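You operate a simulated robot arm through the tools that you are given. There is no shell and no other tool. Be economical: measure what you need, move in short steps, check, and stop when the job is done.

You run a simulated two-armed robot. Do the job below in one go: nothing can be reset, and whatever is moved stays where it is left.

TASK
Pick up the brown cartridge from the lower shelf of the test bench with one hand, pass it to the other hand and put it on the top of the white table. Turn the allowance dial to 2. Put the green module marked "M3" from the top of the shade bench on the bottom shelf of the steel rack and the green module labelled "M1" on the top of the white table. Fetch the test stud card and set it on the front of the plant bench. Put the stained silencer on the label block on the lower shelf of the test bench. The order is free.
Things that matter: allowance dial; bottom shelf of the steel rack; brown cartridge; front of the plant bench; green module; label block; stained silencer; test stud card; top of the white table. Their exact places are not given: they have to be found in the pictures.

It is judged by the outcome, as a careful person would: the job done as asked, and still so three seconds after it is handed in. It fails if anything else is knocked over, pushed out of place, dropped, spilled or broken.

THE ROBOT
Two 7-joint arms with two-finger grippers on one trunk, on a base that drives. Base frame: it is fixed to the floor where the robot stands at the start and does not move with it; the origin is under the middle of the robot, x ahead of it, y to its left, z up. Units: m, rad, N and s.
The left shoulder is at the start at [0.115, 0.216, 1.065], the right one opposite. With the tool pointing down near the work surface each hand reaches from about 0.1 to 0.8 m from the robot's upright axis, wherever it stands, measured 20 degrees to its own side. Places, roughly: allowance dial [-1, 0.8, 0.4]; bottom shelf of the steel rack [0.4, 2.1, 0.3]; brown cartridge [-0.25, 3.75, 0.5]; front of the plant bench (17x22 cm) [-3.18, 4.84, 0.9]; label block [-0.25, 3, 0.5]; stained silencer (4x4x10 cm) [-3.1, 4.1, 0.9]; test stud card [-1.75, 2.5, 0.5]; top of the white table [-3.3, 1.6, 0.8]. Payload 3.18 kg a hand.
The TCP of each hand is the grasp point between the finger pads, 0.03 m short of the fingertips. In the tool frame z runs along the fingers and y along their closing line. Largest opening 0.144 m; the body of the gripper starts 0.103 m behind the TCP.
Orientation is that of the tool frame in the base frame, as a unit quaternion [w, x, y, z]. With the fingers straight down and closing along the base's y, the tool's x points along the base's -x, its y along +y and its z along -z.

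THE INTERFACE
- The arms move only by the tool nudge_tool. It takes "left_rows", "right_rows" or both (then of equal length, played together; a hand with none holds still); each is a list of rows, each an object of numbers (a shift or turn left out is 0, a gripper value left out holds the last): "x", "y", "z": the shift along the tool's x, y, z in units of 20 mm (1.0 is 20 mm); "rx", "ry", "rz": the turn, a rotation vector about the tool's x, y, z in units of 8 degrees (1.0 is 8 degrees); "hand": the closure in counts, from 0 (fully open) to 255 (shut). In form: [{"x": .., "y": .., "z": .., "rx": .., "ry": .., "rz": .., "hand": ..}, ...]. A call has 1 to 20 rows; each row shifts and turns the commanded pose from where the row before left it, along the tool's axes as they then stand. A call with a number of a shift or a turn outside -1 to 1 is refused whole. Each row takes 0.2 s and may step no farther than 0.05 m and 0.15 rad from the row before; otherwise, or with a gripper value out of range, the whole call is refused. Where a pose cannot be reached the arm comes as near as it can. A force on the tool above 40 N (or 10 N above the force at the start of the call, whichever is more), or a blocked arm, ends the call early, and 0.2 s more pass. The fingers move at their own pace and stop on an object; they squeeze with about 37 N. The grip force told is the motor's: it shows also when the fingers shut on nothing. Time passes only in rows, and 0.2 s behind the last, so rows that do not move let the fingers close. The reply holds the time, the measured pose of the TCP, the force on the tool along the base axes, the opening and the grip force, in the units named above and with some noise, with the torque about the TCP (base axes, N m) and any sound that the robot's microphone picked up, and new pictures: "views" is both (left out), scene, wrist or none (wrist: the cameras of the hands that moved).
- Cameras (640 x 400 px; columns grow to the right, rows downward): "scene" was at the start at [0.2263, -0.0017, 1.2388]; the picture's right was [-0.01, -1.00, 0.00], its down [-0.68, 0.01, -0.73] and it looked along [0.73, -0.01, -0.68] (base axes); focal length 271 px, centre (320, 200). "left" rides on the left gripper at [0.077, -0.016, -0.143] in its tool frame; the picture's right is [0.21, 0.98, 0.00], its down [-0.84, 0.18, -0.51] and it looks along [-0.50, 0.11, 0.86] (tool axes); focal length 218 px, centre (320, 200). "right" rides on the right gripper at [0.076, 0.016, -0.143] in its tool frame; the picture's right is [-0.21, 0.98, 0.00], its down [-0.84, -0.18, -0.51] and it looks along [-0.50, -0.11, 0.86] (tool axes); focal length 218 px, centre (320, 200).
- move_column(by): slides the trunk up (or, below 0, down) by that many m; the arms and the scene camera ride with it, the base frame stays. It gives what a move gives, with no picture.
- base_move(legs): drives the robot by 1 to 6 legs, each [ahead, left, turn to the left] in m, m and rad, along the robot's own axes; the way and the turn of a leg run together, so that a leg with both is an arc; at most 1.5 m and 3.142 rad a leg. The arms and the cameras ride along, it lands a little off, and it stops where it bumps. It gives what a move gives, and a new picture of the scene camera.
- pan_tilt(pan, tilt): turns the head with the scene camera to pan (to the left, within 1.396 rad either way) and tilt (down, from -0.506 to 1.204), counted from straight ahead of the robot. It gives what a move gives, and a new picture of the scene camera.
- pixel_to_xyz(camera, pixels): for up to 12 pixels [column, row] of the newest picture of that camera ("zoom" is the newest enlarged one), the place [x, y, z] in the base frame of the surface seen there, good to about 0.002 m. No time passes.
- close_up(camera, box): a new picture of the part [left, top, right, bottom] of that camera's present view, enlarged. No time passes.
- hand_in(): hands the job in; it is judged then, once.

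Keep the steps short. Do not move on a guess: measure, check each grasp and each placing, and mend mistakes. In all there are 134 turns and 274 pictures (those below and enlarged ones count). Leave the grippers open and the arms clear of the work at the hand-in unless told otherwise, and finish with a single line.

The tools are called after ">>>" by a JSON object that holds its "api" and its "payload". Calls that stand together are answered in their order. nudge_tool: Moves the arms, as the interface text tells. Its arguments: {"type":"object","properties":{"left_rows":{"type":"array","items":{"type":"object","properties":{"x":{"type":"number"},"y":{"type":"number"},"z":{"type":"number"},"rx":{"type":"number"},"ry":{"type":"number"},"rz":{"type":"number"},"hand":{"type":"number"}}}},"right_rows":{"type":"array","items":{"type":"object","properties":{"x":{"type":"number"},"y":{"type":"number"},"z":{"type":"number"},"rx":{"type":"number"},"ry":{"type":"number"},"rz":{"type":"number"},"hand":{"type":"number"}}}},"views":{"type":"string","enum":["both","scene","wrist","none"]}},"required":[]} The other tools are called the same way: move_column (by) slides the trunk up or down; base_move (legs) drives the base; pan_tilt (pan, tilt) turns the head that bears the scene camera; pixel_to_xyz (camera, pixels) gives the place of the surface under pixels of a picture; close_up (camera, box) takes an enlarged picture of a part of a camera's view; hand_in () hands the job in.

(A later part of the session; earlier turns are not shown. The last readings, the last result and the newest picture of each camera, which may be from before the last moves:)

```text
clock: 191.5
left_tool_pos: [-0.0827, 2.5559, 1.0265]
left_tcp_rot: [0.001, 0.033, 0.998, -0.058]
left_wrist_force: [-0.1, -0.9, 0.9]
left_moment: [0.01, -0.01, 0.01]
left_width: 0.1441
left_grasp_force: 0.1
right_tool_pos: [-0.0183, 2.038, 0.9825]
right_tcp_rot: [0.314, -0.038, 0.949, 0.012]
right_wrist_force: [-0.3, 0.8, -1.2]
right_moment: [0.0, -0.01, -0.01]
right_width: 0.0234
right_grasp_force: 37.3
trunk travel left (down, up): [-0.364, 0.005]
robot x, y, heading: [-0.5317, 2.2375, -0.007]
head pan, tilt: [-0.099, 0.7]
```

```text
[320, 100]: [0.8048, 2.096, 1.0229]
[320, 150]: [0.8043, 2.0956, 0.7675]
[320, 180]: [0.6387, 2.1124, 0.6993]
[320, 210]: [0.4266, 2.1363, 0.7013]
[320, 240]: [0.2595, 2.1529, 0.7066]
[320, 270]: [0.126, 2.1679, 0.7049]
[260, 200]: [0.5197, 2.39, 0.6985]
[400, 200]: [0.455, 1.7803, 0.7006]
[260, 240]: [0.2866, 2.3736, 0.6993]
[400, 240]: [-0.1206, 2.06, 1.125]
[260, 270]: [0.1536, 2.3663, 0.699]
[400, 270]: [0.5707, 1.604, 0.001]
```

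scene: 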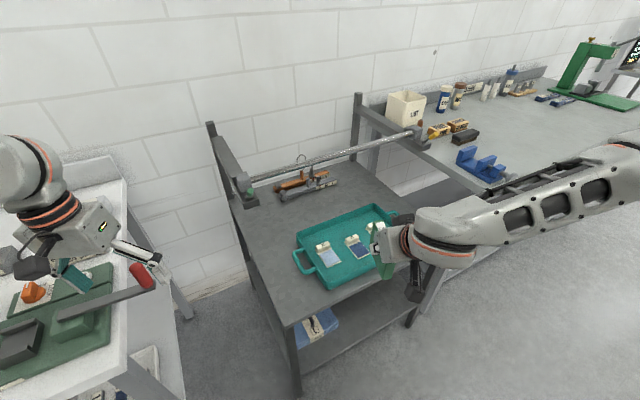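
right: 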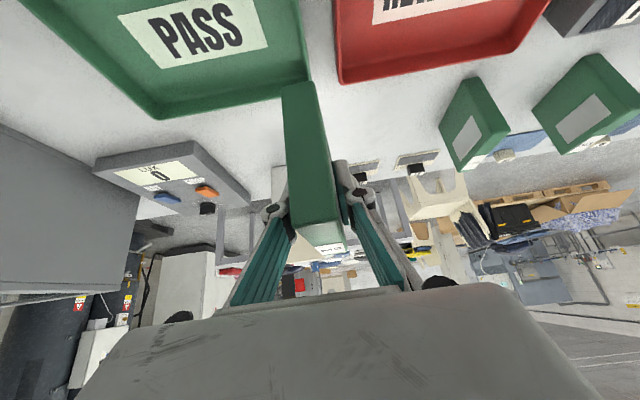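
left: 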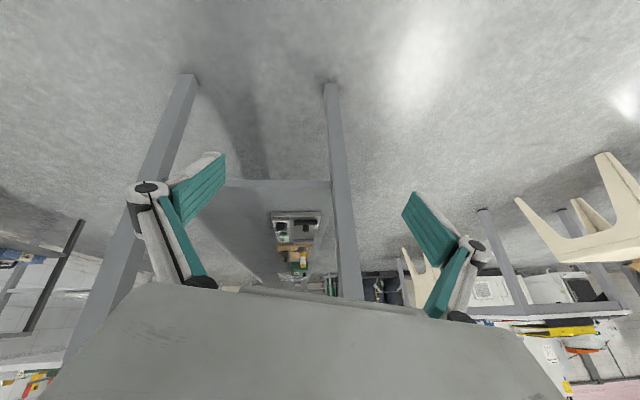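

>>> {"api": "pixel_to_xyz", "payload": {"camera": "scene", "pixels": [[286, 324], [340, 302], [380, 285], [330, 360], [360, 345], [390, 325], [300, 350], [315, 325], [218, 150], [355, 110], [250, 185], [410, 135]]}}

>>> {"api": "close_up", "payload": {"camera": "scene", "box": [260, 270, 440, 400]}}

```text
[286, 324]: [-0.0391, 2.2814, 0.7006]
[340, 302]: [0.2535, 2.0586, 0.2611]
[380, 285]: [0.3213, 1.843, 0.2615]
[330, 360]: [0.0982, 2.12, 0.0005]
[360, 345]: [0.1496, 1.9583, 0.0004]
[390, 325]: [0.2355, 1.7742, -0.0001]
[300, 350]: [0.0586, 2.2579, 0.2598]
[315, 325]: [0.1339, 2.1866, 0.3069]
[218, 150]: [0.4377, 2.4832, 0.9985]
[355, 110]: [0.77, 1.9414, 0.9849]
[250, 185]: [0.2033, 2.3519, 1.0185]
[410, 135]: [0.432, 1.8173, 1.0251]
```

```text
3.08 times, centred on (350, 335) of scene
```

zoom: 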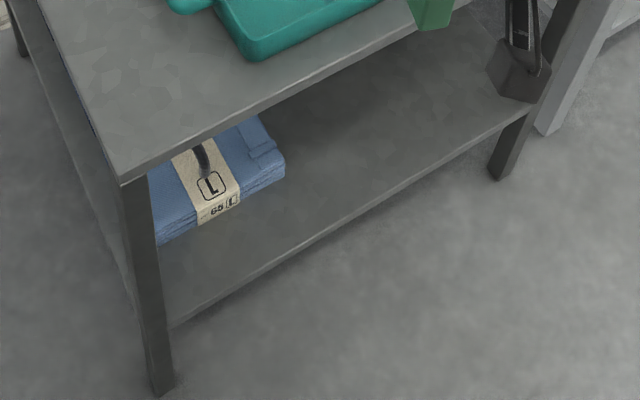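

>>> {"api": "pixel_to_xyz", "payload": {"camera": "zoom", "pixels": [[185, 310], [300, 243], [400, 185], [480, 138], [390, 150], [440, 80], [300, 200], [120, 180], [290, 105], [400, 50], [500, 170], [280, 175]]}}

```text
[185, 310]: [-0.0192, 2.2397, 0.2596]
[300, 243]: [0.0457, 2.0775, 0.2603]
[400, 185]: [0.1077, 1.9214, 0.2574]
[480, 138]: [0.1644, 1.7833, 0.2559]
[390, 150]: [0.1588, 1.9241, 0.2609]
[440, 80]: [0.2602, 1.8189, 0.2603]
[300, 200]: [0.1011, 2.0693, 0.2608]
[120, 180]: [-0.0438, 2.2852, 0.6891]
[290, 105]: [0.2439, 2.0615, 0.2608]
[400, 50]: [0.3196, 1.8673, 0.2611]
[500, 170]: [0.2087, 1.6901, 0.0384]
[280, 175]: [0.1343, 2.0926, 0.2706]
```

The shelf is at z 0.261, with free space at its front right; the front edge runs along (0.373, −0.928). I target M3 at about (0.183, 1.975). First lift and pull back the left hand, then place the base squarely.

>>> {"api": "nudge_tool", "payload": {"left_rows": [{"x": 0.8, "z": -1}, {"x": 0.8, "z": -1}, {"x": 0.8, "z": -1}, {"x": 0.8, "z": -1}, {"x": 0.8, "z": -1}, {"z": -1}], "views": "none"}}

>>> {"api": "base_move", "payload": {"legs": [[0.085, -0.3, 0], [0, 0, 0.389]]}}

>>> {"api": "move_column", "payload": {"by": -0.34}}

>>> {"api": "pan_tilt", "payload": {"pan": -0.3, "tilt": 0.9}}

```text
clock: 192.9
left_tool_pos: [-0.1623, 2.5736, 1.1457]
left_tcp_rot: [-0.001, 0.034, 0.998, -0.057]
left_wrist_force: [0.3, 0.3, 1.0]
left_moment: [0.01, 0.02, 0.01]
left_width: 0.1442
left_grasp_force: 0.1
right_tool_pos: [-0.0193, 2.0393, 0.9807]
right_tcp_rot: [0.313, -0.038, 0.949, 0.012]
right_wrist_force: [0.0, 0.5, -1.5]
right_moment: [0.02, -0.01, 0.01]
right_width: 0.0237
right_grasp_force: 37.0
trunk travel left (down, up): [-0.364, 0.005]
robot x, y, heading: [-0.5301, 2.2349, -0.005]
head pan, tilt: [-0.099, 0.7]
```

```text
clock: 197.3
left_tool_pos: [-0.2324, 2.3927, 1.1458]
left_tcp_rot: [0.011, -0.157, 0.986, -0.057]
left_wrist_force: [-0.2, 0.9, 0.0]
left_moment: [0.0, -0.05, -0.02]
left_width: 0.1438
left_grasp_force: 0.0
right_tool_pos: [0.1005, 1.9485, 0.9824]
right_tcp_rot: [0.307, -0.217, 0.924, 0.071]
right_wrist_force: [-1.3, -0.7, -1.5]
right_moment: [0.01, -0.01, -0.01]
right_width: 0.0237
right_grasp_force: 37.1
trunk travel left (down, up): [-0.364, 0.005]
robot x, y, heading: [-0.4484, 1.9402, 0.382]
head pan, tilt: [-0.099, 0.7]
```

scene: 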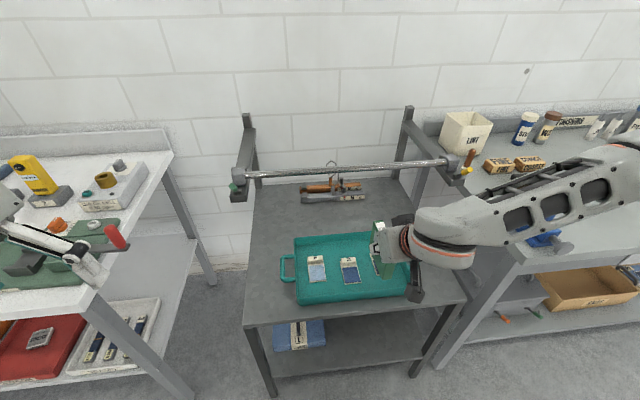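

```text
clock: 199.2
left_tool_pos: [-0.2282, 2.3937, 0.9328]
left_tcp_rot: [-0.006, -0.157, 0.986, -0.06]
left_wrist_force: [-0.4, 0.6, 0.1]
left_moment: [0.0, 0.04, 0.02]
left_width: 0.1441
left_grasp_force: 0.0
right_tool_pos: [0.0904, 1.9452, 0.7332]
right_tcp_rot: [0.257, -0.22, 0.939, 0.066]
right_wrist_force: [1.8, 0.6, -2.2]
right_moment: [0.04, 0.16, 0.09]
right_width: 0.0231
right_grasp_force: 36.8
trunk travel left (down, up): [-0.162, 0.208]
robot x, y, heading: [-0.4463, 1.9391, 0.381]
head pan, tilt: [-0.099, 0.7]
stopped: the force on the tool passed its limit at 80 N (the readings are from after the stop); the commanded pose is now the measured one
```

```text
clock: 199.9
left_tool_pos: [-0.2312, 2.394, 0.9365]
left_tcp_rot: [0.0, -0.158, 0.986, -0.06]
left_wrist_force: [0.8, 0.1, 1.3]
left_moment: [-0.02, 0.02, 0.02]
left_width: 0.144
left_grasp_force: 0.0
right_tool_pos: [0.0885, 1.9465, 0.7393]
right_tcp_rot: [0.26, -0.221, 0.938, 0.067]
right_wrist_force: [0.2, 0.4, -1.1]
right_moment: [0.04, 0.0, 0.0]
right_width: 0.0231
right_grasp_force: 36.8
trunk travel left (down, up): [-0.162, 0.208]
robot x, y, heading: [-0.4501, 1.9417, 0.379]
head pan, tilt: [-0.3, 0.901]
```

scene: 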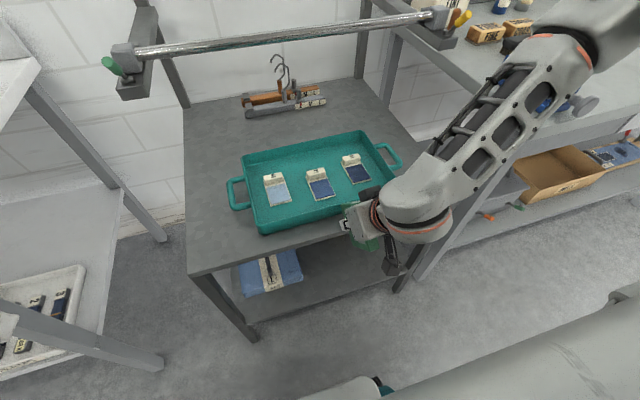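

The column drop brought M3 onto the rack's top edge — I should have backed off first. Raise, back away, and inspect.

>>> {"api": "move_column", "payload": {"by": 0.08}}

>>> {"api": "base_move", "payload": {"legs": [[-0.2, 0, 0]]}}

>>> {"api": "nudge_tool", "payload": {"right_rows": [{}], "views": "wrist"}}

>>> {"api": "pan_tilt", "payload": {"pan": -0.1, "tilt": 0.7}}

```text
clock: 201.1
left_tool_pos: [-0.2311, 2.3933, 1.0169]
left_tcp_rot: [-0.001, -0.159, 0.986, -0.06]
left_wrist_force: [0.3, 0.5, -0.5]
left_moment: [-0.02, 0.01, -0.02]
left_width: 0.1441
left_grasp_force: 0.1
right_tool_pos: [0.0885, 1.9443, 0.8179]
right_tcp_rot: [0.26, -0.22, 0.938, 0.066]
right_wrist_force: [0.2, -0.1, -1.7]
right_moment: [0.02, -0.04, 0.0]
right_width: 0.023
right_grasp_force: 37.0
trunk travel left (down, up): [-0.242, 0.128]
robot x, y, heading: [-0.4483, 1.9391, 0.379]
head pan, tilt: [-0.3, 0.901]
```

```text
clock: 202.7
left_tool_pos: [-0.4155, 2.3206, 1.0178]
left_tcp_rot: [0.0, -0.157, 0.986, -0.059]
left_wrist_force: [-0.7, 0.1, -0.3]
left_moment: [0.03, 0.0, 0.04]
left_width: 0.1442
left_grasp_force: 0.1
right_tool_pos: [-0.0971, 1.8703, 0.8204]
right_tcp_rot: [0.262, -0.219, 0.937, 0.066]
right_wrist_force: [-0.5, -0.1, -0.9]
right_moment: [0.06, -0.01, 0.01]
right_width: 0.0231
right_grasp_force: 36.9
trunk travel left (down, up): [-0.242, 0.128]
robot x, y, heading: [-0.6316, 1.8656, 0.379]
head pan, tilt: [-0.3, 0.901]
```

scene: 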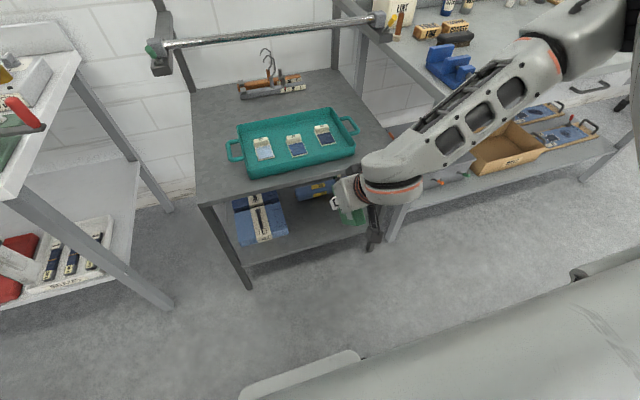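

```text
clock: 203.1
left_tool_pos: [-0.4145, 2.3202, 1.0168]
left_tcp_rot: [0.0, -0.157, 0.986, -0.059]
left_wrist_force: [0.5, 0.3, 0.1]
left_moment: [-0.01, -0.01, -0.02]
left_width: 0.1439
left_grasp_force: 0.0
right_tool_pos: [-0.0961, 1.8709, 0.8194]
right_tcp_rot: [0.261, -0.219, 0.938, 0.065]
right_wrist_force: [-0.5, -0.6, -0.9]
right_moment: [0.02, -0.02, -0.02]
right_width: 0.0233
right_grasp_force: 36.7
trunk travel left (down, up): [-0.242, 0.128]
robot x, y, heading: [-0.6308, 1.8672, 0.373]
head pan, tilt: [-0.3, 0.901]
```

right: 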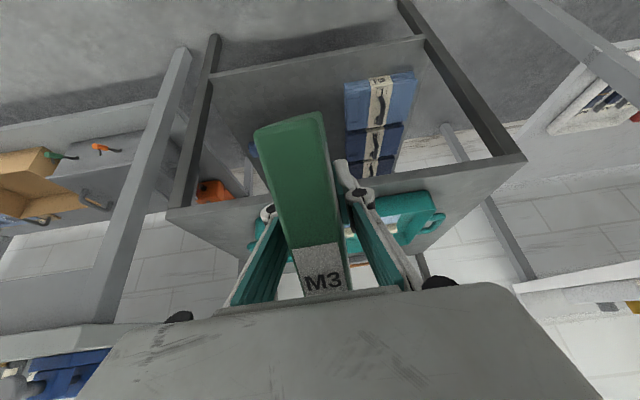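

```text
clock: 203.8
left_tool_pos: [-0.4146, 2.3199, 1.0168]
left_tcp_rot: [0.0, -0.158, 0.986, -0.059]
left_wrist_force: [-0.2, 0.1, 0.2]
left_moment: [0.0, 0.03, -0.02]
left_width: 0.1443
left_grasp_force: 0.0
right_tool_pos: [-0.0965, 1.8704, 0.8194]
right_tcp_rot: [0.261, -0.22, 0.938, 0.066]
right_wrist_force: [0.1, -0.4, -1.7]
right_moment: [0.01, -0.02, -0.01]
right_width: 0.0232
right_grasp_force: 37.5
trunk travel left (down, up): [-0.242, 0.128]
robot x, y, heading: [-0.6337, 1.865, 0.371]
head pan, tilt: [-0.099, 0.7]
```

scene: 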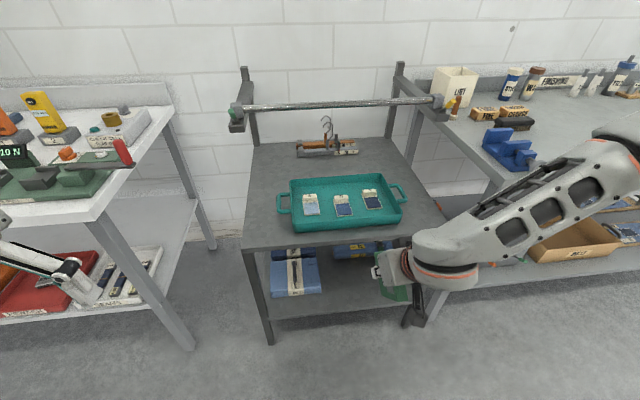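

The tray and cards look unchanged, but M3 may have tilted in the grip. I measure it in the wrist view.

>>> {"api": "pixel_to_xyz", "payload": {"camera": "right", "pixels": [[262, 132], [318, 118], [292, 180], [298, 243], [335, 240], [310, 288], [340, 285], [320, 265], [290, 130]]}}

>>> {"api": "close_up", "payload": {"camera": "scene", "box": [350, 220, 470, 320]}}

```text
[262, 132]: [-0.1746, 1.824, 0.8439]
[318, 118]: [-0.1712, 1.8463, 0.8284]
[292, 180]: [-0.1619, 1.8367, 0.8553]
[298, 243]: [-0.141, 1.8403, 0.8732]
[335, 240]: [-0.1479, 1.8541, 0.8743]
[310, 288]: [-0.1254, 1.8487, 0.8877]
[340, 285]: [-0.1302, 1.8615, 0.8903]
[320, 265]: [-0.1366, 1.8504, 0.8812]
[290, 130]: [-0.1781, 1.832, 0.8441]
```

```text
4.00 times, centred on (410, 270) of scene
```

zoom: 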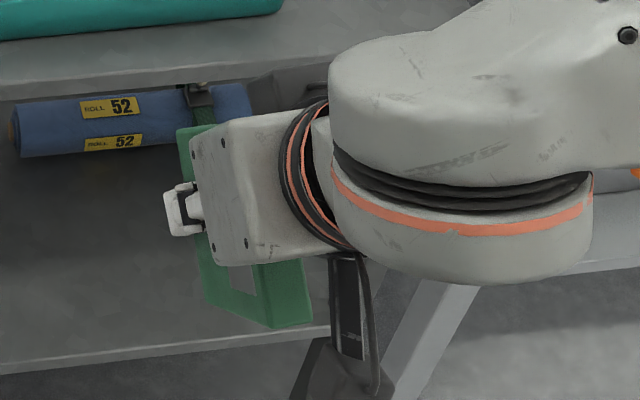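

M3 has tipped about 47° in the grip. I'll set it down on a free bit of the rack's top, let it stand upright, and regrip. Measuring free spots.

>>> {"api": "pixel_to_xyz", "payload": {"camera": "scene", "pixels": [[280, 205], [283, 212], [292, 232], [243, 246], [260, 230], [404, 215], [400, 185], [425, 215], [412, 235], [440, 210], [408, 195], [275, 160]]}}

```text
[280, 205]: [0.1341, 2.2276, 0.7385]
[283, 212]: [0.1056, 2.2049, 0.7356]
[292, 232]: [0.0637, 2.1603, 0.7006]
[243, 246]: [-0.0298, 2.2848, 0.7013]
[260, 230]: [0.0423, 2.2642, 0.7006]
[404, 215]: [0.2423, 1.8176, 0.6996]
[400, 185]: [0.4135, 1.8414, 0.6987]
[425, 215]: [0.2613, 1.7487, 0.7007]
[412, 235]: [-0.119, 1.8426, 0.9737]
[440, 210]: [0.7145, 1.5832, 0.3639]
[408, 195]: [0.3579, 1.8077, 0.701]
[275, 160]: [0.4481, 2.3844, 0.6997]
```

>>> {"api": "move_column", "payload": {"by": 0.11}}

>>> {"api": "base_move", "payload": {"legs": [[0.0, 0.258, 0], [0.168, 0, 0]]}}

>>> {"api": "nudge_tool", "payload": {"right_rows": [{"ry": 0.98}, {"ry": 0.98}, {"ry": 0.98}, {"ry": 0.98}, {}], "views": "both"}}

```text
clock: 205.3
left_tool_pos: [-0.4142, 2.3203, 1.1264]
left_tcp_rot: [-0.001, -0.156, 0.986, -0.059]
left_wrist_force: [0.0, 0.3, 0.5]
left_moment: [0.0, -0.01, -0.02]
left_width: 0.1441
left_grasp_force: 0.1
right_tool_pos: [-0.0962, 1.8706, 0.9286]
right_tcp_rot: [0.261, -0.22, 0.938, 0.067]
right_wrist_force: [-0.4, -1.3, -2.3]
right_moment: [0.0, -0.04, 0.01]
right_width: 0.0232
right_grasp_force: 36.8
trunk travel left (down, up): [-0.352, 0.018]
robot x, y, heading: [-0.6333, 1.8678, 0.376]
head pan, tilt: [-0.099, 0.7]
```

```text
clock: 209.2
left_tool_pos: [-0.3501, 2.6243, 1.127]
left_tcp_rot: [-0.001, -0.153, 0.986, -0.059]
left_wrist_force: [0.5, 0.1, -0.3]
left_moment: [-0.02, 0.05, -0.02]
left_width: 0.144
left_grasp_force: 0.0
right_tool_pos: [-0.0348, 2.1724, 0.9291]
right_tcp_rot: [0.26, -0.216, 0.939, 0.066]
right_wrist_force: [0.9, 1.0, -2.2]
right_moment: [-0.01, -0.03, 0.03]
right_width: 0.0231
right_grasp_force: 37.3
trunk travel left (down, up): [-0.352, 0.018]
robot x, y, heading: [-0.574, 2.169, 0.366]
head pan, tilt: [-0.099, 0.7]
```

scene: 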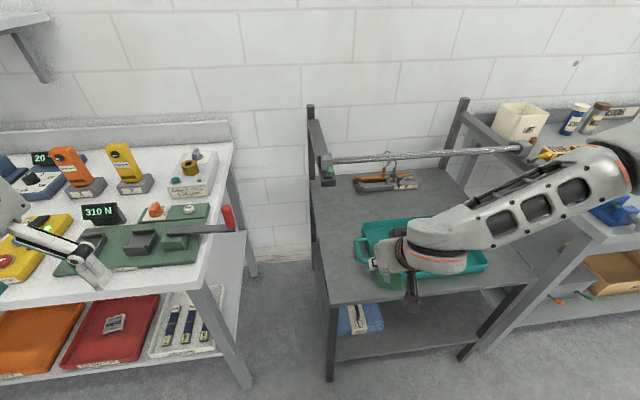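

```text
clock: 210.4
left_tool_pos: [-0.351, 2.6235, 1.1277]
left_tcp_rot: [0.001, -0.153, 0.987, -0.059]
left_wrist_force: [-0.6, 0.1, -0.8]
left_moment: [0.0, -0.03, 0.0]
left_width: 0.1441
left_grasp_force: 0.2
right_tool_pos: [-0.0346, 2.1713, 0.9295]
right_tcp_rot: [-0.003, -0.225, 0.974, 0.004]
right_wrist_force: [-0.5, -0.6, -1.8]
right_moment: [0.02, -0.03, 0.01]
right_width: 0.0231
right_grasp_force: 37.3
trunk travel left (down, up): [-0.352, 0.018]
robot x, y, heading: [-0.5699, 2.1728, 0.368]
head pan, tilt: [-0.099, 0.7]
```

scene: 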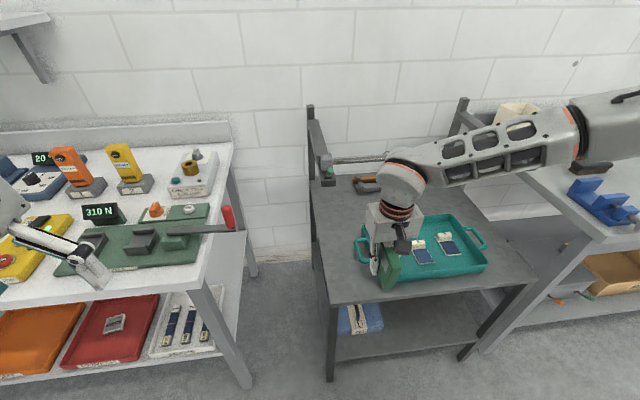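
right: 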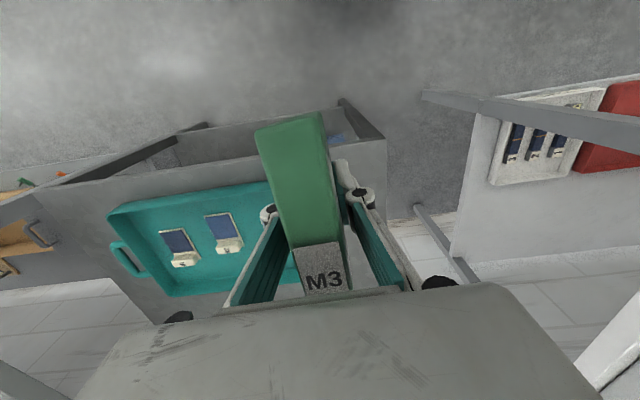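

>>> {"api": "pixel_to_xyz", "payload": {"camera": "right", "pixels": [[262, 135], [318, 118], [296, 180], [300, 250], [335, 240], [312, 288], [342, 283], [290, 125], [155, 210], [120, 245], [345, 105], [380, 140]]}}

```text
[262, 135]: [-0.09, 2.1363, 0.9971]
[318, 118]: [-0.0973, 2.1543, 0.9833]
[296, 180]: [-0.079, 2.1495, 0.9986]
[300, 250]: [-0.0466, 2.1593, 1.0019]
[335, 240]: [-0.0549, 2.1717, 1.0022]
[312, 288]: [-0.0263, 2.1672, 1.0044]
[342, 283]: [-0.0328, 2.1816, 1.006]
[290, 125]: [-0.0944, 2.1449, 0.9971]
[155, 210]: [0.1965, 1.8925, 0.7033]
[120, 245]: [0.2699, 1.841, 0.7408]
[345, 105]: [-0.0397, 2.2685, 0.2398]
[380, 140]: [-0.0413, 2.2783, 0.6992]
```

M3 is now within ~6° of upright, though slid up in the grip (tips 12 mm below its base). I carry it over the free front-left spot of the rack top.

>>> {"api": "nudge_tool", "payload": {"right_rows": [{"x": -0.92, "y": 0.3}, {"x": -0.92, "y": 0.3}, {"x": -0.92, "y": 0.3}, {"x": -0.92, "y": 0.3}, {"x": -0.92, "y": 0.3}, {"x": -0.92, "y": 0.3}, {"x": -0.92, "y": 0.3}, {"z": 1}, {"z": 1}, {"z": 1}, {"z": 1}, {"z": 1}, {"z": 1}, {}], "views": "both"}}

```text
clock: 213.4
left_tool_pos: [-0.3506, 2.6245, 1.1272]
left_tcp_rot: [0.0, -0.152, 0.986, -0.06]
left_wrist_force: [-0.3, -0.7, 0.1]
left_moment: [0.0, 0.03, 0.03]
left_width: 0.144
left_grasp_force: 0.0
right_tool_pos: [0.0602, 2.2671, 0.8094]
right_tcp_rot: [-0.003, -0.225, 0.974, 0.004]
right_wrist_force: [0.2, 0.9, -1.5]
right_moment: [-0.04, -0.04, -0.01]
right_width: 0.0231
right_grasp_force: 36.8
trunk travel left (down, up): [-0.352, 0.018]
robot x, y, heading: [-0.5725, 2.1749, 0.363]
head pan, tilt: [-0.099, 0.7]
```

scene: 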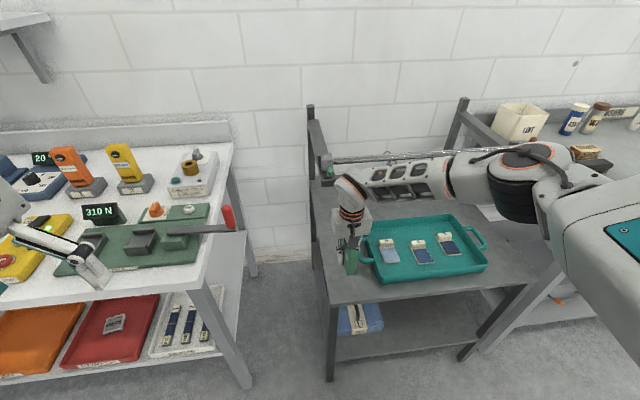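
right: 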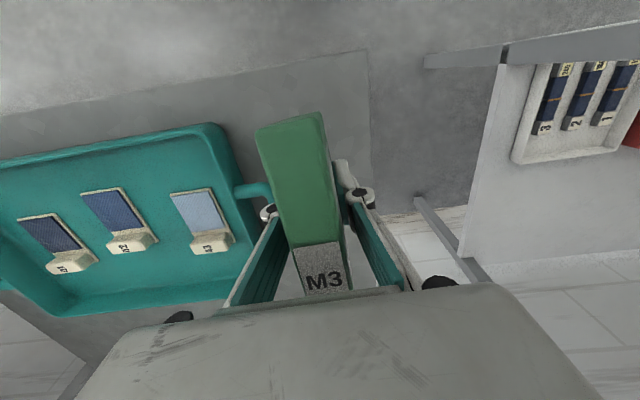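

The tray handle is close to the finger at (265,190); I measure it.

>>> {"api": "pixel_to_xyz", "payload": {"camera": "right", "pixels": [[266, 187], [258, 184], [245, 190], [368, 60], [370, 150], [375, 180], [300, 210], [352, 225]]}}

>>> {"api": "close_up", "payload": {"camera": "scene", "box": [310, 210, 410, 310]}}

```text
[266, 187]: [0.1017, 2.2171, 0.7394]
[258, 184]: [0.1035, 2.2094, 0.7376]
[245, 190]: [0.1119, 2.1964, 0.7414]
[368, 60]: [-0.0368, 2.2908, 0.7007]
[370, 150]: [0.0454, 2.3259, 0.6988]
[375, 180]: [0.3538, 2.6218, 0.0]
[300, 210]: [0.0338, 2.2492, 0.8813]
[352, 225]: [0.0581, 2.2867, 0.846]
```

```text
4.00 times, centred on (360, 260) of scene
```

zoom: 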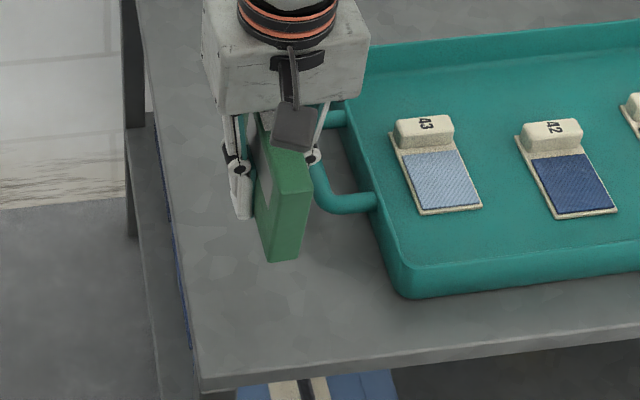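

There's about 2 cm sideways clearance; I shift 8 mm left, 10 mm back, and descend in steps.

>>> {"api": "nudge_tool", "payload": {"right_rows": [{"x": 0.5, "y": 0.4}, {"z": 1}, {"z": 1}, {"z": 0.7}, {"z": 0.3}, {"z": 0.2}, {"z": 0.2}, {"z": 0.2}, {"z": 0.2}, {}], "views": "none"}}

>>> {"api": "close_up", "payload": {"camera": "scene", "box": [310, 210, 410, 310]}}

```text
clock: 215.6
left_tool_pos: [-0.3502, 2.6248, 1.1275]
left_tcp_rot: [-0.001, -0.152, 0.987, -0.059]
left_wrist_force: [0.4, -0.4, -0.1]
left_moment: [-0.02, -0.02, -0.03]
left_width: 0.144
left_grasp_force: 0.0
right_tool_pos: [0.0489, 2.2709, 0.734]
right_tcp_rot: [-0.002, -0.225, 0.974, 0.004]
right_wrist_force: [0.7, 0.0, -2.4]
right_moment: [0.01, -0.02, 0.02]
right_width: 0.023
right_grasp_force: 37.5
trunk travel left (down, up): [-0.352, 0.018]
robot x, y, heading: [-0.5728, 2.1755, 0.366]
head pan, tilt: [-0.099, 0.7]
```

```text
4.00 times, centred on (360, 260) of scene
```

zoom: 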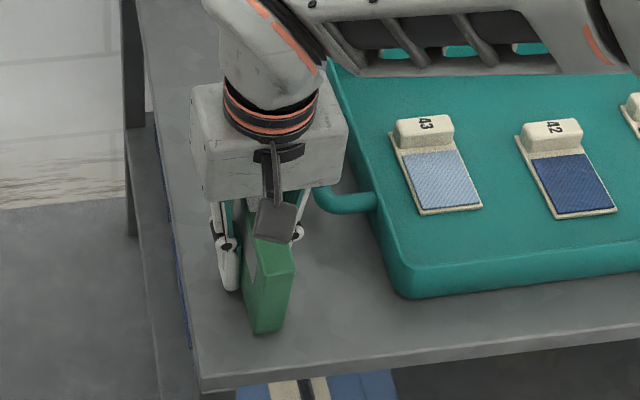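

Tips are at the surface. Open slightly (≈30 mm) so M3 settles between the fingers.

>>> {"api": "nudge_tool", "payload": {"right_rows": [{"hand": 208}, {"hand": 200}, {}, {"hand": 185}, {}], "views": "wrist"}}

>>> {"api": "close_up", "payload": {"camera": "scene", "box": [310, 210, 410, 310]}}

```text
clock: 216.8
left_tool_pos: [-0.3498, 2.6251, 1.1264]
left_tcp_rot: [-0.001, -0.153, 0.986, -0.059]
left_wrist_force: [-1.3, 0.8, 1.5]
left_moment: [0.01, -0.01, -0.01]
left_width: 0.144
left_grasp_force: 0.1
right_tool_pos: [0.049, 2.271, 0.7322]
right_tcp_rot: [-0.003, -0.225, 0.974, 0.003]
right_wrist_force: [-0.2, -0.7, 0.0]
right_moment: [0.0, 0.02, 0.01]
right_width: 0.0394
right_grasp_force: 0.1
trunk travel left (down, up): [-0.352, 0.018]
robot x, y, heading: [-0.5753, 2.172, 0.366]
head pan, tilt: [-0.099, 0.7]
```

right: 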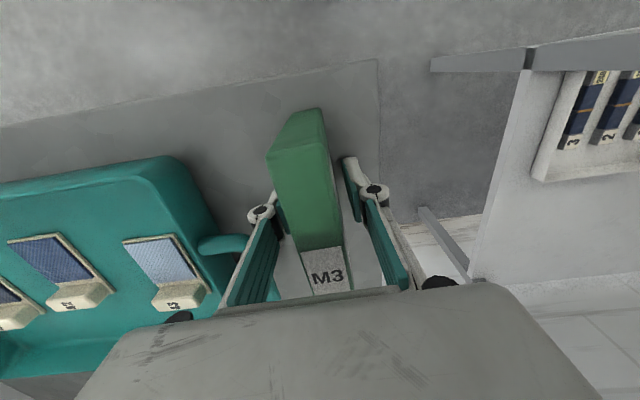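

```text
4.00 times, centred on (360, 260) of scene
```

zoom: 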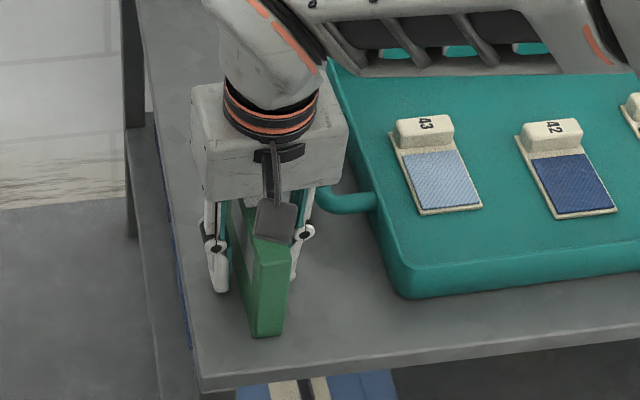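

M3 stands upright on the rack top. Now regrip at its middle with the hand pitched ~37° and lift a little.

>>> {"api": "nudge_tool", "payload": {"right_rows": [{"z": -0.75, "hand": 140}, {"z": -0.75}, {"x": 0.9}, {"ry": -0.92}, {"ry": -0.92}, {"ry": -0.92}, {"ry": -0.92}, {"ry": -0.92}, {}], "views": "wrist"}}

>>> {"api": "close_up", "payload": {"camera": "scene", "box": [310, 210, 410, 310]}}

```text
clock: 218.8
left_tool_pos: [-0.3503, 2.6246, 1.1268]
left_tcp_rot: [-0.001, -0.153, 0.986, -0.059]
left_wrist_force: [-0.2, -0.3, -0.4]
left_moment: [-0.01, 0.02, 0.03]
left_width: 0.1439
left_grasp_force: 0.1
right_tool_pos: [0.0313, 2.2631, 0.7639]
right_tcp_rot: [0.276, -0.214, 0.934, 0.069]
right_wrist_force: [-0.2, -0.5, -1.1]
right_moment: [0.0, 0.03, -0.01]
right_width: 0.0649
right_grasp_force: 0.1
right hand out of reach, approached as far as the arm can: row 8
trunk travel left (down, up): [-0.352, 0.018]
robot x, y, heading: [-0.5724, 2.171, 0.367]
head pan, tilt: [-0.099, 0.7]
```

right: 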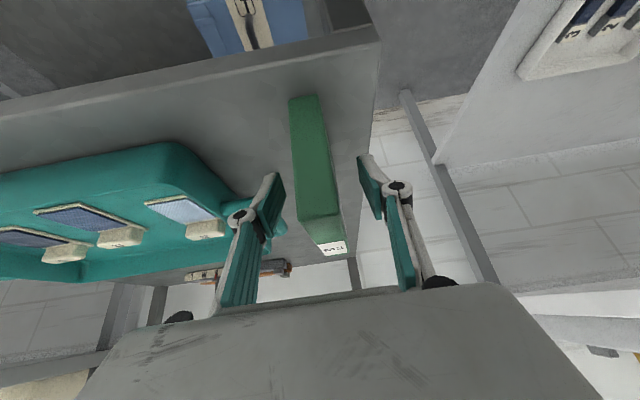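

```text
4.00 times, centred on (360, 260) of scene
```

zoom: 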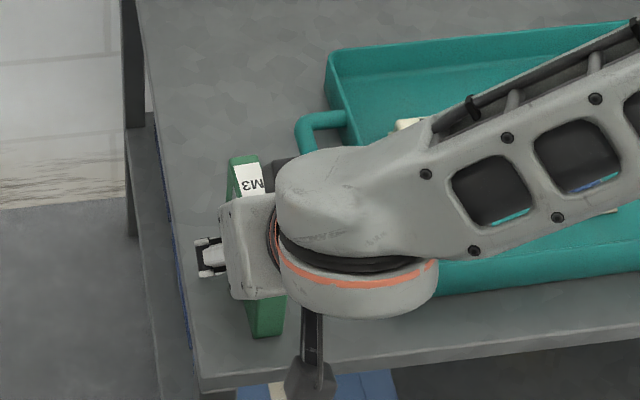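

>>> {"api": "nudge_tool", "payload": {"right_rows": [{"hand": 255}, {}, {}, {"x": -0.55, "z": -0.83}, {"x": -0.55, "z": -0.83}, {"x": -0.55, "z": -0.83}, {"x": -0.55, "z": -0.83}, {}], "views": "wrist"}}

>>> {"api": "base_move", "payload": {"legs": [[-0.32, 0, 0]]}}

```text
clock: 220.6
left_tool_pos: [-0.3509, 2.6242, 1.1273]
left_tcp_rot: [0.0, -0.152, 0.987, -0.06]
left_wrist_force: [0.5, -0.1, -0.6]
left_moment: [0.0, 0.03, 0.01]
left_width: 0.144
left_grasp_force: 0.1
right_tool_pos: [0.0334, 2.2638, 0.8434]
right_tcp_rot: [0.277, -0.214, 0.934, 0.068]
right_wrist_force: [-0.3, 0.1, -1.7]
right_moment: [-0.01, 0.0, -0.02]
right_width: 0.0233
right_grasp_force: 37.5
trunk travel left (down, up): [-0.352, 0.018]
robot x, y, heading: [-0.5699, 2.1709, 0.371]
head pan, tilt: [-0.099, 0.7]
```

right: 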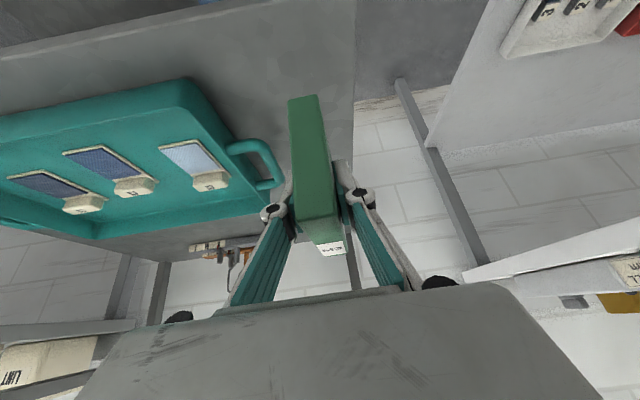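

```text
clock: 222.8
left_tool_pos: [-0.6501, 2.5109, 1.1281]
left_tcp_rot: [-0.001, -0.156, 0.986, -0.059]
left_wrist_force: [-0.9, -0.2, 0.7]
left_moment: [0.02, -0.06, -0.01]
left_width: 0.1442
left_grasp_force: 0.0
right_tool_pos: [-0.2631, 2.1519, 0.8437]
right_tcp_rot: [0.275, -0.217, 0.934, 0.069]
right_wrist_force: [0.0, 0.9, -2.0]
right_moment: [0.03, -0.03, -0.02]
right_width: 0.0236
right_grasp_force: 37.7
trunk travel left (down, up): [-0.352, 0.018]
robot x, y, heading: [-0.8698, 2.0588, 0.373]
head pan, tilt: [-0.099, 0.7]
```

scene: 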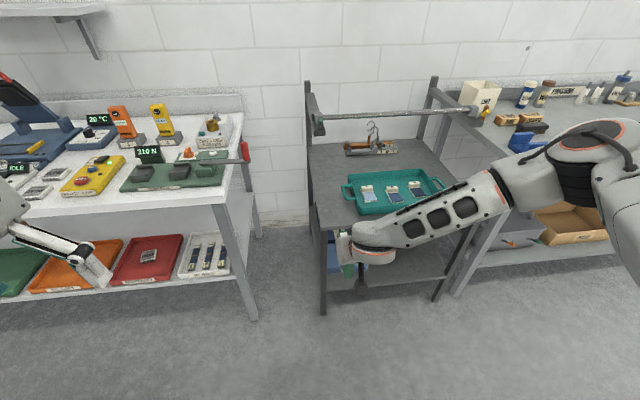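

M3 is firmly held upright. In free space I lower the trunk and the hand, then drive in to the shelf.

>>> {"api": "move_column", "payload": {"by": -0.345}}

>>> {"api": "nudge_tool", "payload": {"right_rows": [{"x": 0.545, "z": 0.84}, {"x": 0.545, "z": 0.84}, {"x": 0.545, "z": 0.84}, {"x": 0.545, "z": 0.84}, {"x": 0.545, "z": 0.84}, {"x": 0.545, "z": 0.84}], "views": "none"}}

>>> {"api": "base_move", "payload": {"legs": [[0, -0.327, 0], [0.2, 0, 0]]}}

>>> {"api": "pan_tilt", "payload": {"pan": -0.2, "tilt": 0.75}}

```text
clock: 226.1
left_tool_pos: [-0.6624, 2.5067, 0.685]
left_tcp_rot: [-0.217, -0.165, 0.956, -0.105]
left_wrist_force: [-0.3, -0.5, 0.1]
left_moment: [0.0, -0.02, 0.0]
left_width: 0.1441
left_grasp_force: 0.0
right_tool_pos: [-0.4098, 2.0936, 0.3311]
right_tcp_rot: [0.057, -0.221, 0.973, 0.035]
right_wrist_force: [-0.3, 0.3, -1.5]
right_moment: [-0.03, -0.05, 0.0]
right_width: 0.0235
right_grasp_force: 36.9
trunk travel left (down, up): [-0.007, 0.363]
robot x, y, heading: [-0.8693, 2.0573, 0.372]
head pan, tilt: [-0.099, 0.7]
```

```text
clock: 227.5
left_tool_pos: [-0.6614, 2.5062, 0.6845]
left_tcp_rot: [-0.218, -0.164, 0.956, -0.106]
left_wrist_force: [-0.3, -0.1, 1.4]
left_moment: [0.0, -0.01, -0.03]
left_width: 0.1441
left_grasp_force: 0.1
right_tool_pos: [-0.4368, 2.1128, 0.2236]
right_tcp_rot: [0.053, -0.22, 0.974, 0.033]
right_wrist_force: [0.6, -0.5, -2.0]
right_moment: [0.01, 0.01, 0.02]
right_width: 0.0235
right_grasp_force: 37.4
right hand out of reach, approached as far as the arm can: row 2, 3, 4, 5, 6
trunk travel left (down, up): [-0.007, 0.363]
robot x, y, heading: [-0.8695, 2.0599, 0.375]
head pan, tilt: [-0.099, 0.7]
```

```text
clock: 232.2
left_tool_pos: [-0.3573, 2.2709, 0.6845]
left_tcp_rot: [-0.218, -0.16, 0.957, -0.104]
left_wrist_force: [-0.4, 0.0, 0.2]
left_moment: [0.0, 0.02, 0.01]
left_width: 0.1442
left_grasp_force: 0.0
right_tool_pos: [-0.1358, 1.8761, 0.2259]
right_tcp_rot: [0.054, -0.216, 0.974, 0.032]
right_wrist_force: [0.8, 0.4, -1.1]
right_moment: [-0.01, -0.02, -0.02]
right_width: 0.0234
right_grasp_force: 37.3
trunk travel left (down, up): [-0.007, 0.363]
robot x, y, heading: [-0.5676, 1.8257, 0.369]
head pan, tilt: [-0.099, 0.7]
```

scene: 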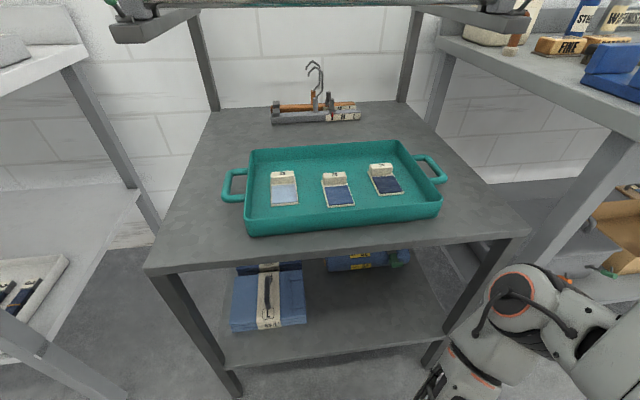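

```text
clock: 232.8
left_tool_pos: [-0.3569, 2.2699, 0.6839]
left_tcp_rot: [-0.217, -0.16, 0.957, -0.104]
left_wrist_force: [-0.7, -0.5, 0.5]
left_moment: [0.01, 0.01, 0.0]
left_width: 0.1442
left_grasp_force: 0.1
right_tool_pos: [-0.136, 1.8764, 0.2257]
right_tcp_rot: [0.054, -0.217, 0.974, 0.032]
right_wrist_force: [0.2, -0.1, -1.5]
right_moment: [-0.03, -0.02, 0.04]
right_width: 0.0235
right_grasp_force: 37.0
trunk travel left (down, up): [-0.007, 0.363]
robot x, y, heading: [-0.5676, 1.8241, 0.37]
head pan, tilt: [-0.201, 0.75]
```

scene: 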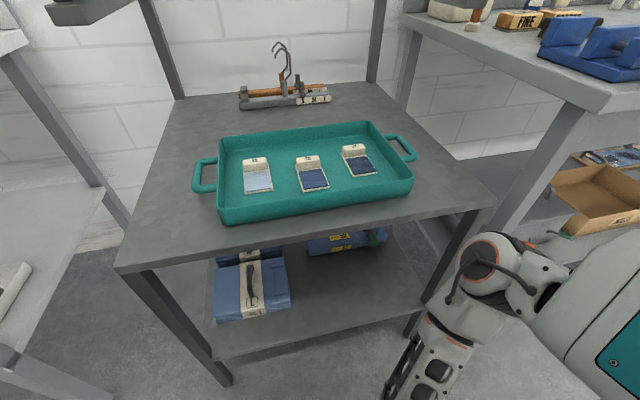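

The arm sagged while the trunk sank: the hand is lower (z 0.226) and almost vertical. I raise it and restore the pitch, still in front of the rack.

>>> {"api": "nudge_tool", "payload": {"right_rows": [{"z": -1}, {"z": -1}, {"z": -1}, {"z": -1}, {"z": -1}, {"z": -1}, {"z": -1}, {"z": -1}, {"ry": -0.85}, {"ry": -0.85}, {"ry": -0.85}, {"ry": -0.85}, {}], "views": "both"}}

```text
clock: 234.5
left_tool_pos: [-0.3583, 2.2712, 0.6855]
left_tcp_rot: [-0.218, -0.161, 0.957, -0.105]
left_wrist_force: [0.3, -0.1, 0.1]
left_moment: [0.01, 0.02, 0.0]
left_width: 0.1441
left_grasp_force: 0.0
right_tool_pos: [-0.1413, 1.8649, 0.3705]
right_tcp_rot: [0.061, -0.213, 0.975, 0.031]
right_wrist_force: [4.6, 1.6, 1.8]
right_moment: [-0.31, 1.09, 0.09]
right_width: 0.0233
right_grasp_force: 37.3
trunk travel left (down, up): [-0.007, 0.363]
robot x, y, heading: [-0.5703, 1.8269, 0.363]
head pan, tilt: [-0.201, 0.75]
stopped in row 8 (right hand): the force on the tool passed its limit at 43 N (the readings are from after the stop); the commanded pose is now the measured one
```

scene: 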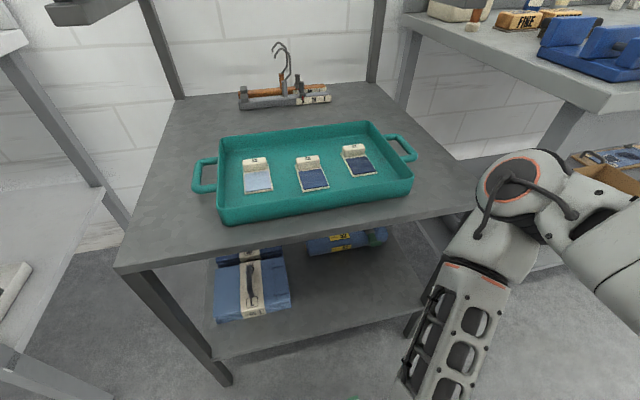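
right: 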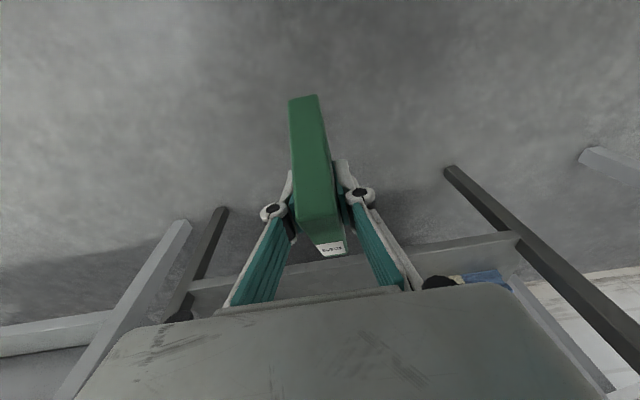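

The hand's camera side touches my own base. I move the hand forward 0.16 m, then pitch.

>>> {"api": "nudge_tool", "payload": {"right_rows": [{"x": -1}, {"x": -1}, {"x": -1}, {"x": -1}, {"x": -1}, {"x": -1}, {"x": -1}, {"x": -1}, {"ry": -0.85}, {"ry": -0.85}, {"ry": -0.85}, {"ry": -0.75}, {}], "views": "both"}}

```text
clock: 237.3
left_tool_pos: [-0.3575, 2.2714, 0.6855]
left_tcp_rot: [-0.219, -0.16, 0.957, -0.104]
left_wrist_force: [0.2, -0.2, -0.4]
left_moment: [-0.02, -0.02, 0.04]
left_width: 0.1443
left_grasp_force: 0.0
right_tool_pos: [0.0049, 1.9718, 0.4165]
right_tcp_rot: [0.258, -0.204, 0.943, 0.051]
right_wrist_force: [0.7, 0.1, -1.7]
right_moment: [0.01, 0.03, -0.03]
right_width: 0.0233
right_grasp_force: 37.2
right hand out of reach, approached as far as the arm can: row 11, 12
trunk travel left (down, up): [-0.007, 0.363]
robot x, y, heading: [-0.565, 1.8227, 0.364]
head pan, tilt: [-0.201, 0.75]
```

scene: 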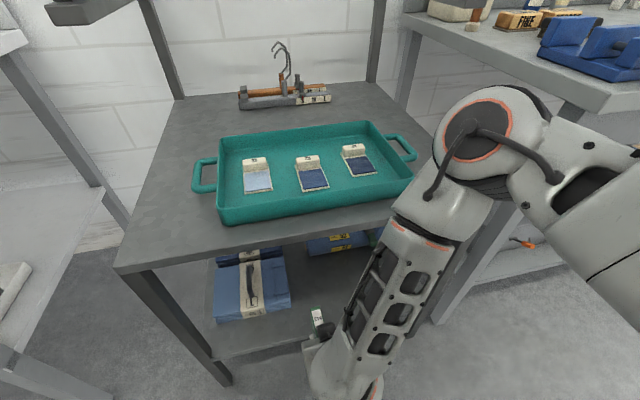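
right: 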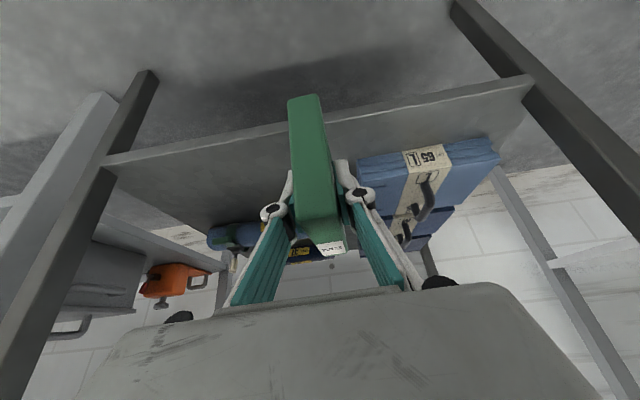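

>>> {"api": "pixel_to_xyz", "payload": {"camera": "scene", "pixels": [[460, 120], [440, 150], [400, 215], [420, 260], [360, 300], [330, 350], [410, 180], [395, 130]]}}

>>> {"api": "pixel_to_xyz", "payload": {"camera": "right", "pixels": [[330, 247], [293, 105], [316, 100], [300, 230], [340, 235], [200, 150], [430, 130], [370, 165], [325, 205]]}}

```text
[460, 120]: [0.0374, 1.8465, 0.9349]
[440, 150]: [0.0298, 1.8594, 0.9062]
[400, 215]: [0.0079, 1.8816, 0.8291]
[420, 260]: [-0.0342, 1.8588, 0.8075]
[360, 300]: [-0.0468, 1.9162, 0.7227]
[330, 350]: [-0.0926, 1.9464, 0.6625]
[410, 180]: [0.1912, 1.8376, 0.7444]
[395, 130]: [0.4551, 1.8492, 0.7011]
```

```text
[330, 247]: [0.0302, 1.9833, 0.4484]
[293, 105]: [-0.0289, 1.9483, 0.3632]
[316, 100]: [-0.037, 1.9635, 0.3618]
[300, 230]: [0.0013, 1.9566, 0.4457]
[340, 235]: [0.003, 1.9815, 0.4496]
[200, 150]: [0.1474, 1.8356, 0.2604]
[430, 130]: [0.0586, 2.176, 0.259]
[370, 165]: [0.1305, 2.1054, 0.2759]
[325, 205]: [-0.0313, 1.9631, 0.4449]
```

The forearm stands nearly upright in front of the edge. I back off 0.2 m and stretch the hand forward so the forearm lies lower.

>>> {"api": "base_move", "payload": {"legs": [[-0.22, -0.02, 0]]}}

>>> {"api": "nudge_tool", "payload": {"right_rows": [{"x": -0.71, "z": 0.75}, {"x": -0.71, "z": 0.75}, {"x": -0.71, "z": 0.75}, {"x": -0.71, "z": 0.75}, {"x": -0.71, "z": 0.75}, {"x": -0.71, "z": 0.75}, {"x": -0.71, "z": 0.75}, {"x": -0.71, "z": 0.75}, {"x": -0.71, "z": 0.75}, {"x": -0.71, "z": 0.75}, {}], "views": "both"}}

```text
clock: 239.1
left_tool_pos: [-0.5512, 2.1798, 0.6858]
left_tcp_rot: [-0.218, -0.162, 0.957, -0.105]
left_wrist_force: [-0.1, 0.4, 0.4]
left_moment: [0.02, -0.04, 0.01]
left_width: 0.1443
left_grasp_force: 0.1
right_tool_pos: [-0.1851, 1.8819, 0.4145]
right_tcp_rot: [0.258, -0.205, 0.943, 0.05]
right_wrist_force: [0.1, -0.2, -1.1]
right_moment: [0.0, 0.03, -0.01]
right_width: 0.0234
right_grasp_force: 37.2
trunk travel left (down, up): [-0.007, 0.363]
robot x, y, heading: [-0.7588, 1.7318, 0.363]
head pan, tilt: [-0.201, 0.75]
stopped in leg 1: the robot was blocked; the commanded pose is now the measured one
```

scene: 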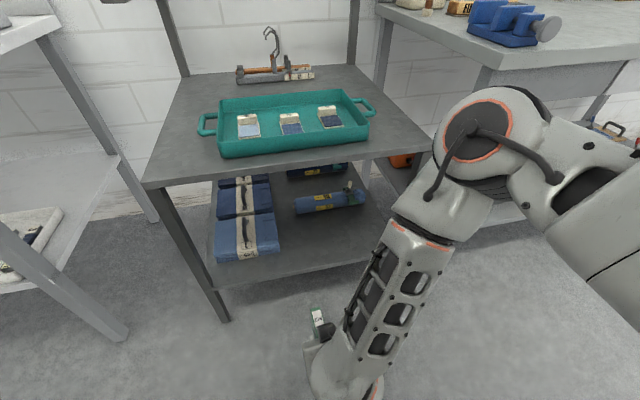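

```text
clock: 241.5
left_tool_pos: [-0.5506, 2.1797, 0.6852]
left_tcp_rot: [-0.217, -0.162, 0.957, -0.105]
left_wrist_force: [0.5, -0.7, 0.8]
left_moment: [-0.01, 0.03, -0.02]
left_width: 0.1443
left_grasp_force: 0.0
right_tool_pos: [-0.0046, 1.9637, 0.3569]
right_tcp_rot: [0.258, -0.205, 0.943, 0.05]
right_wrist_force: [0.2, 0.8, -1.7]
right_moment: [0.0, 0.02, -0.01]
right_width: 0.0235
right_grasp_force: 36.8
trunk travel left (down, up): [-0.007, 0.363]
robot x, y, heading: [-0.761, 1.7303, 0.369]
head pan, tilt: [-0.201, 0.75]
```

scene: 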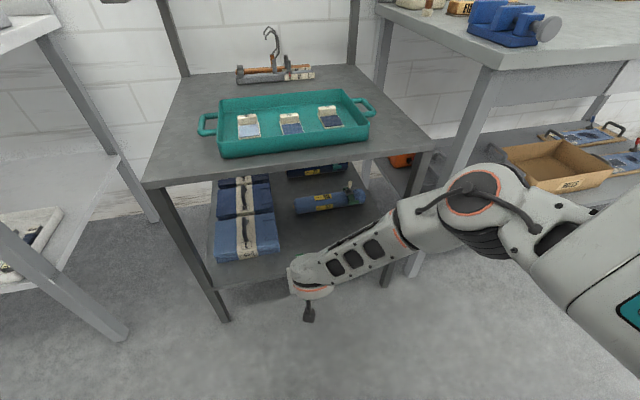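
right: 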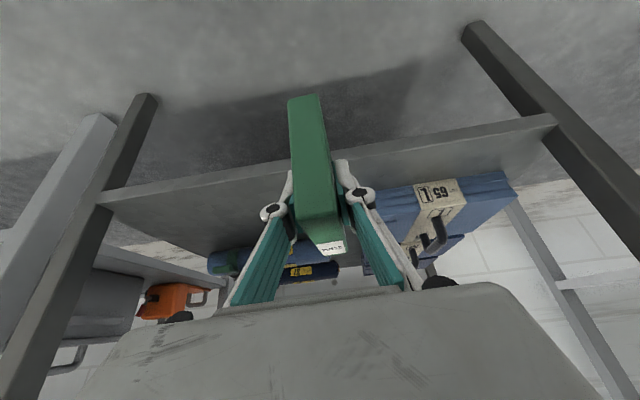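

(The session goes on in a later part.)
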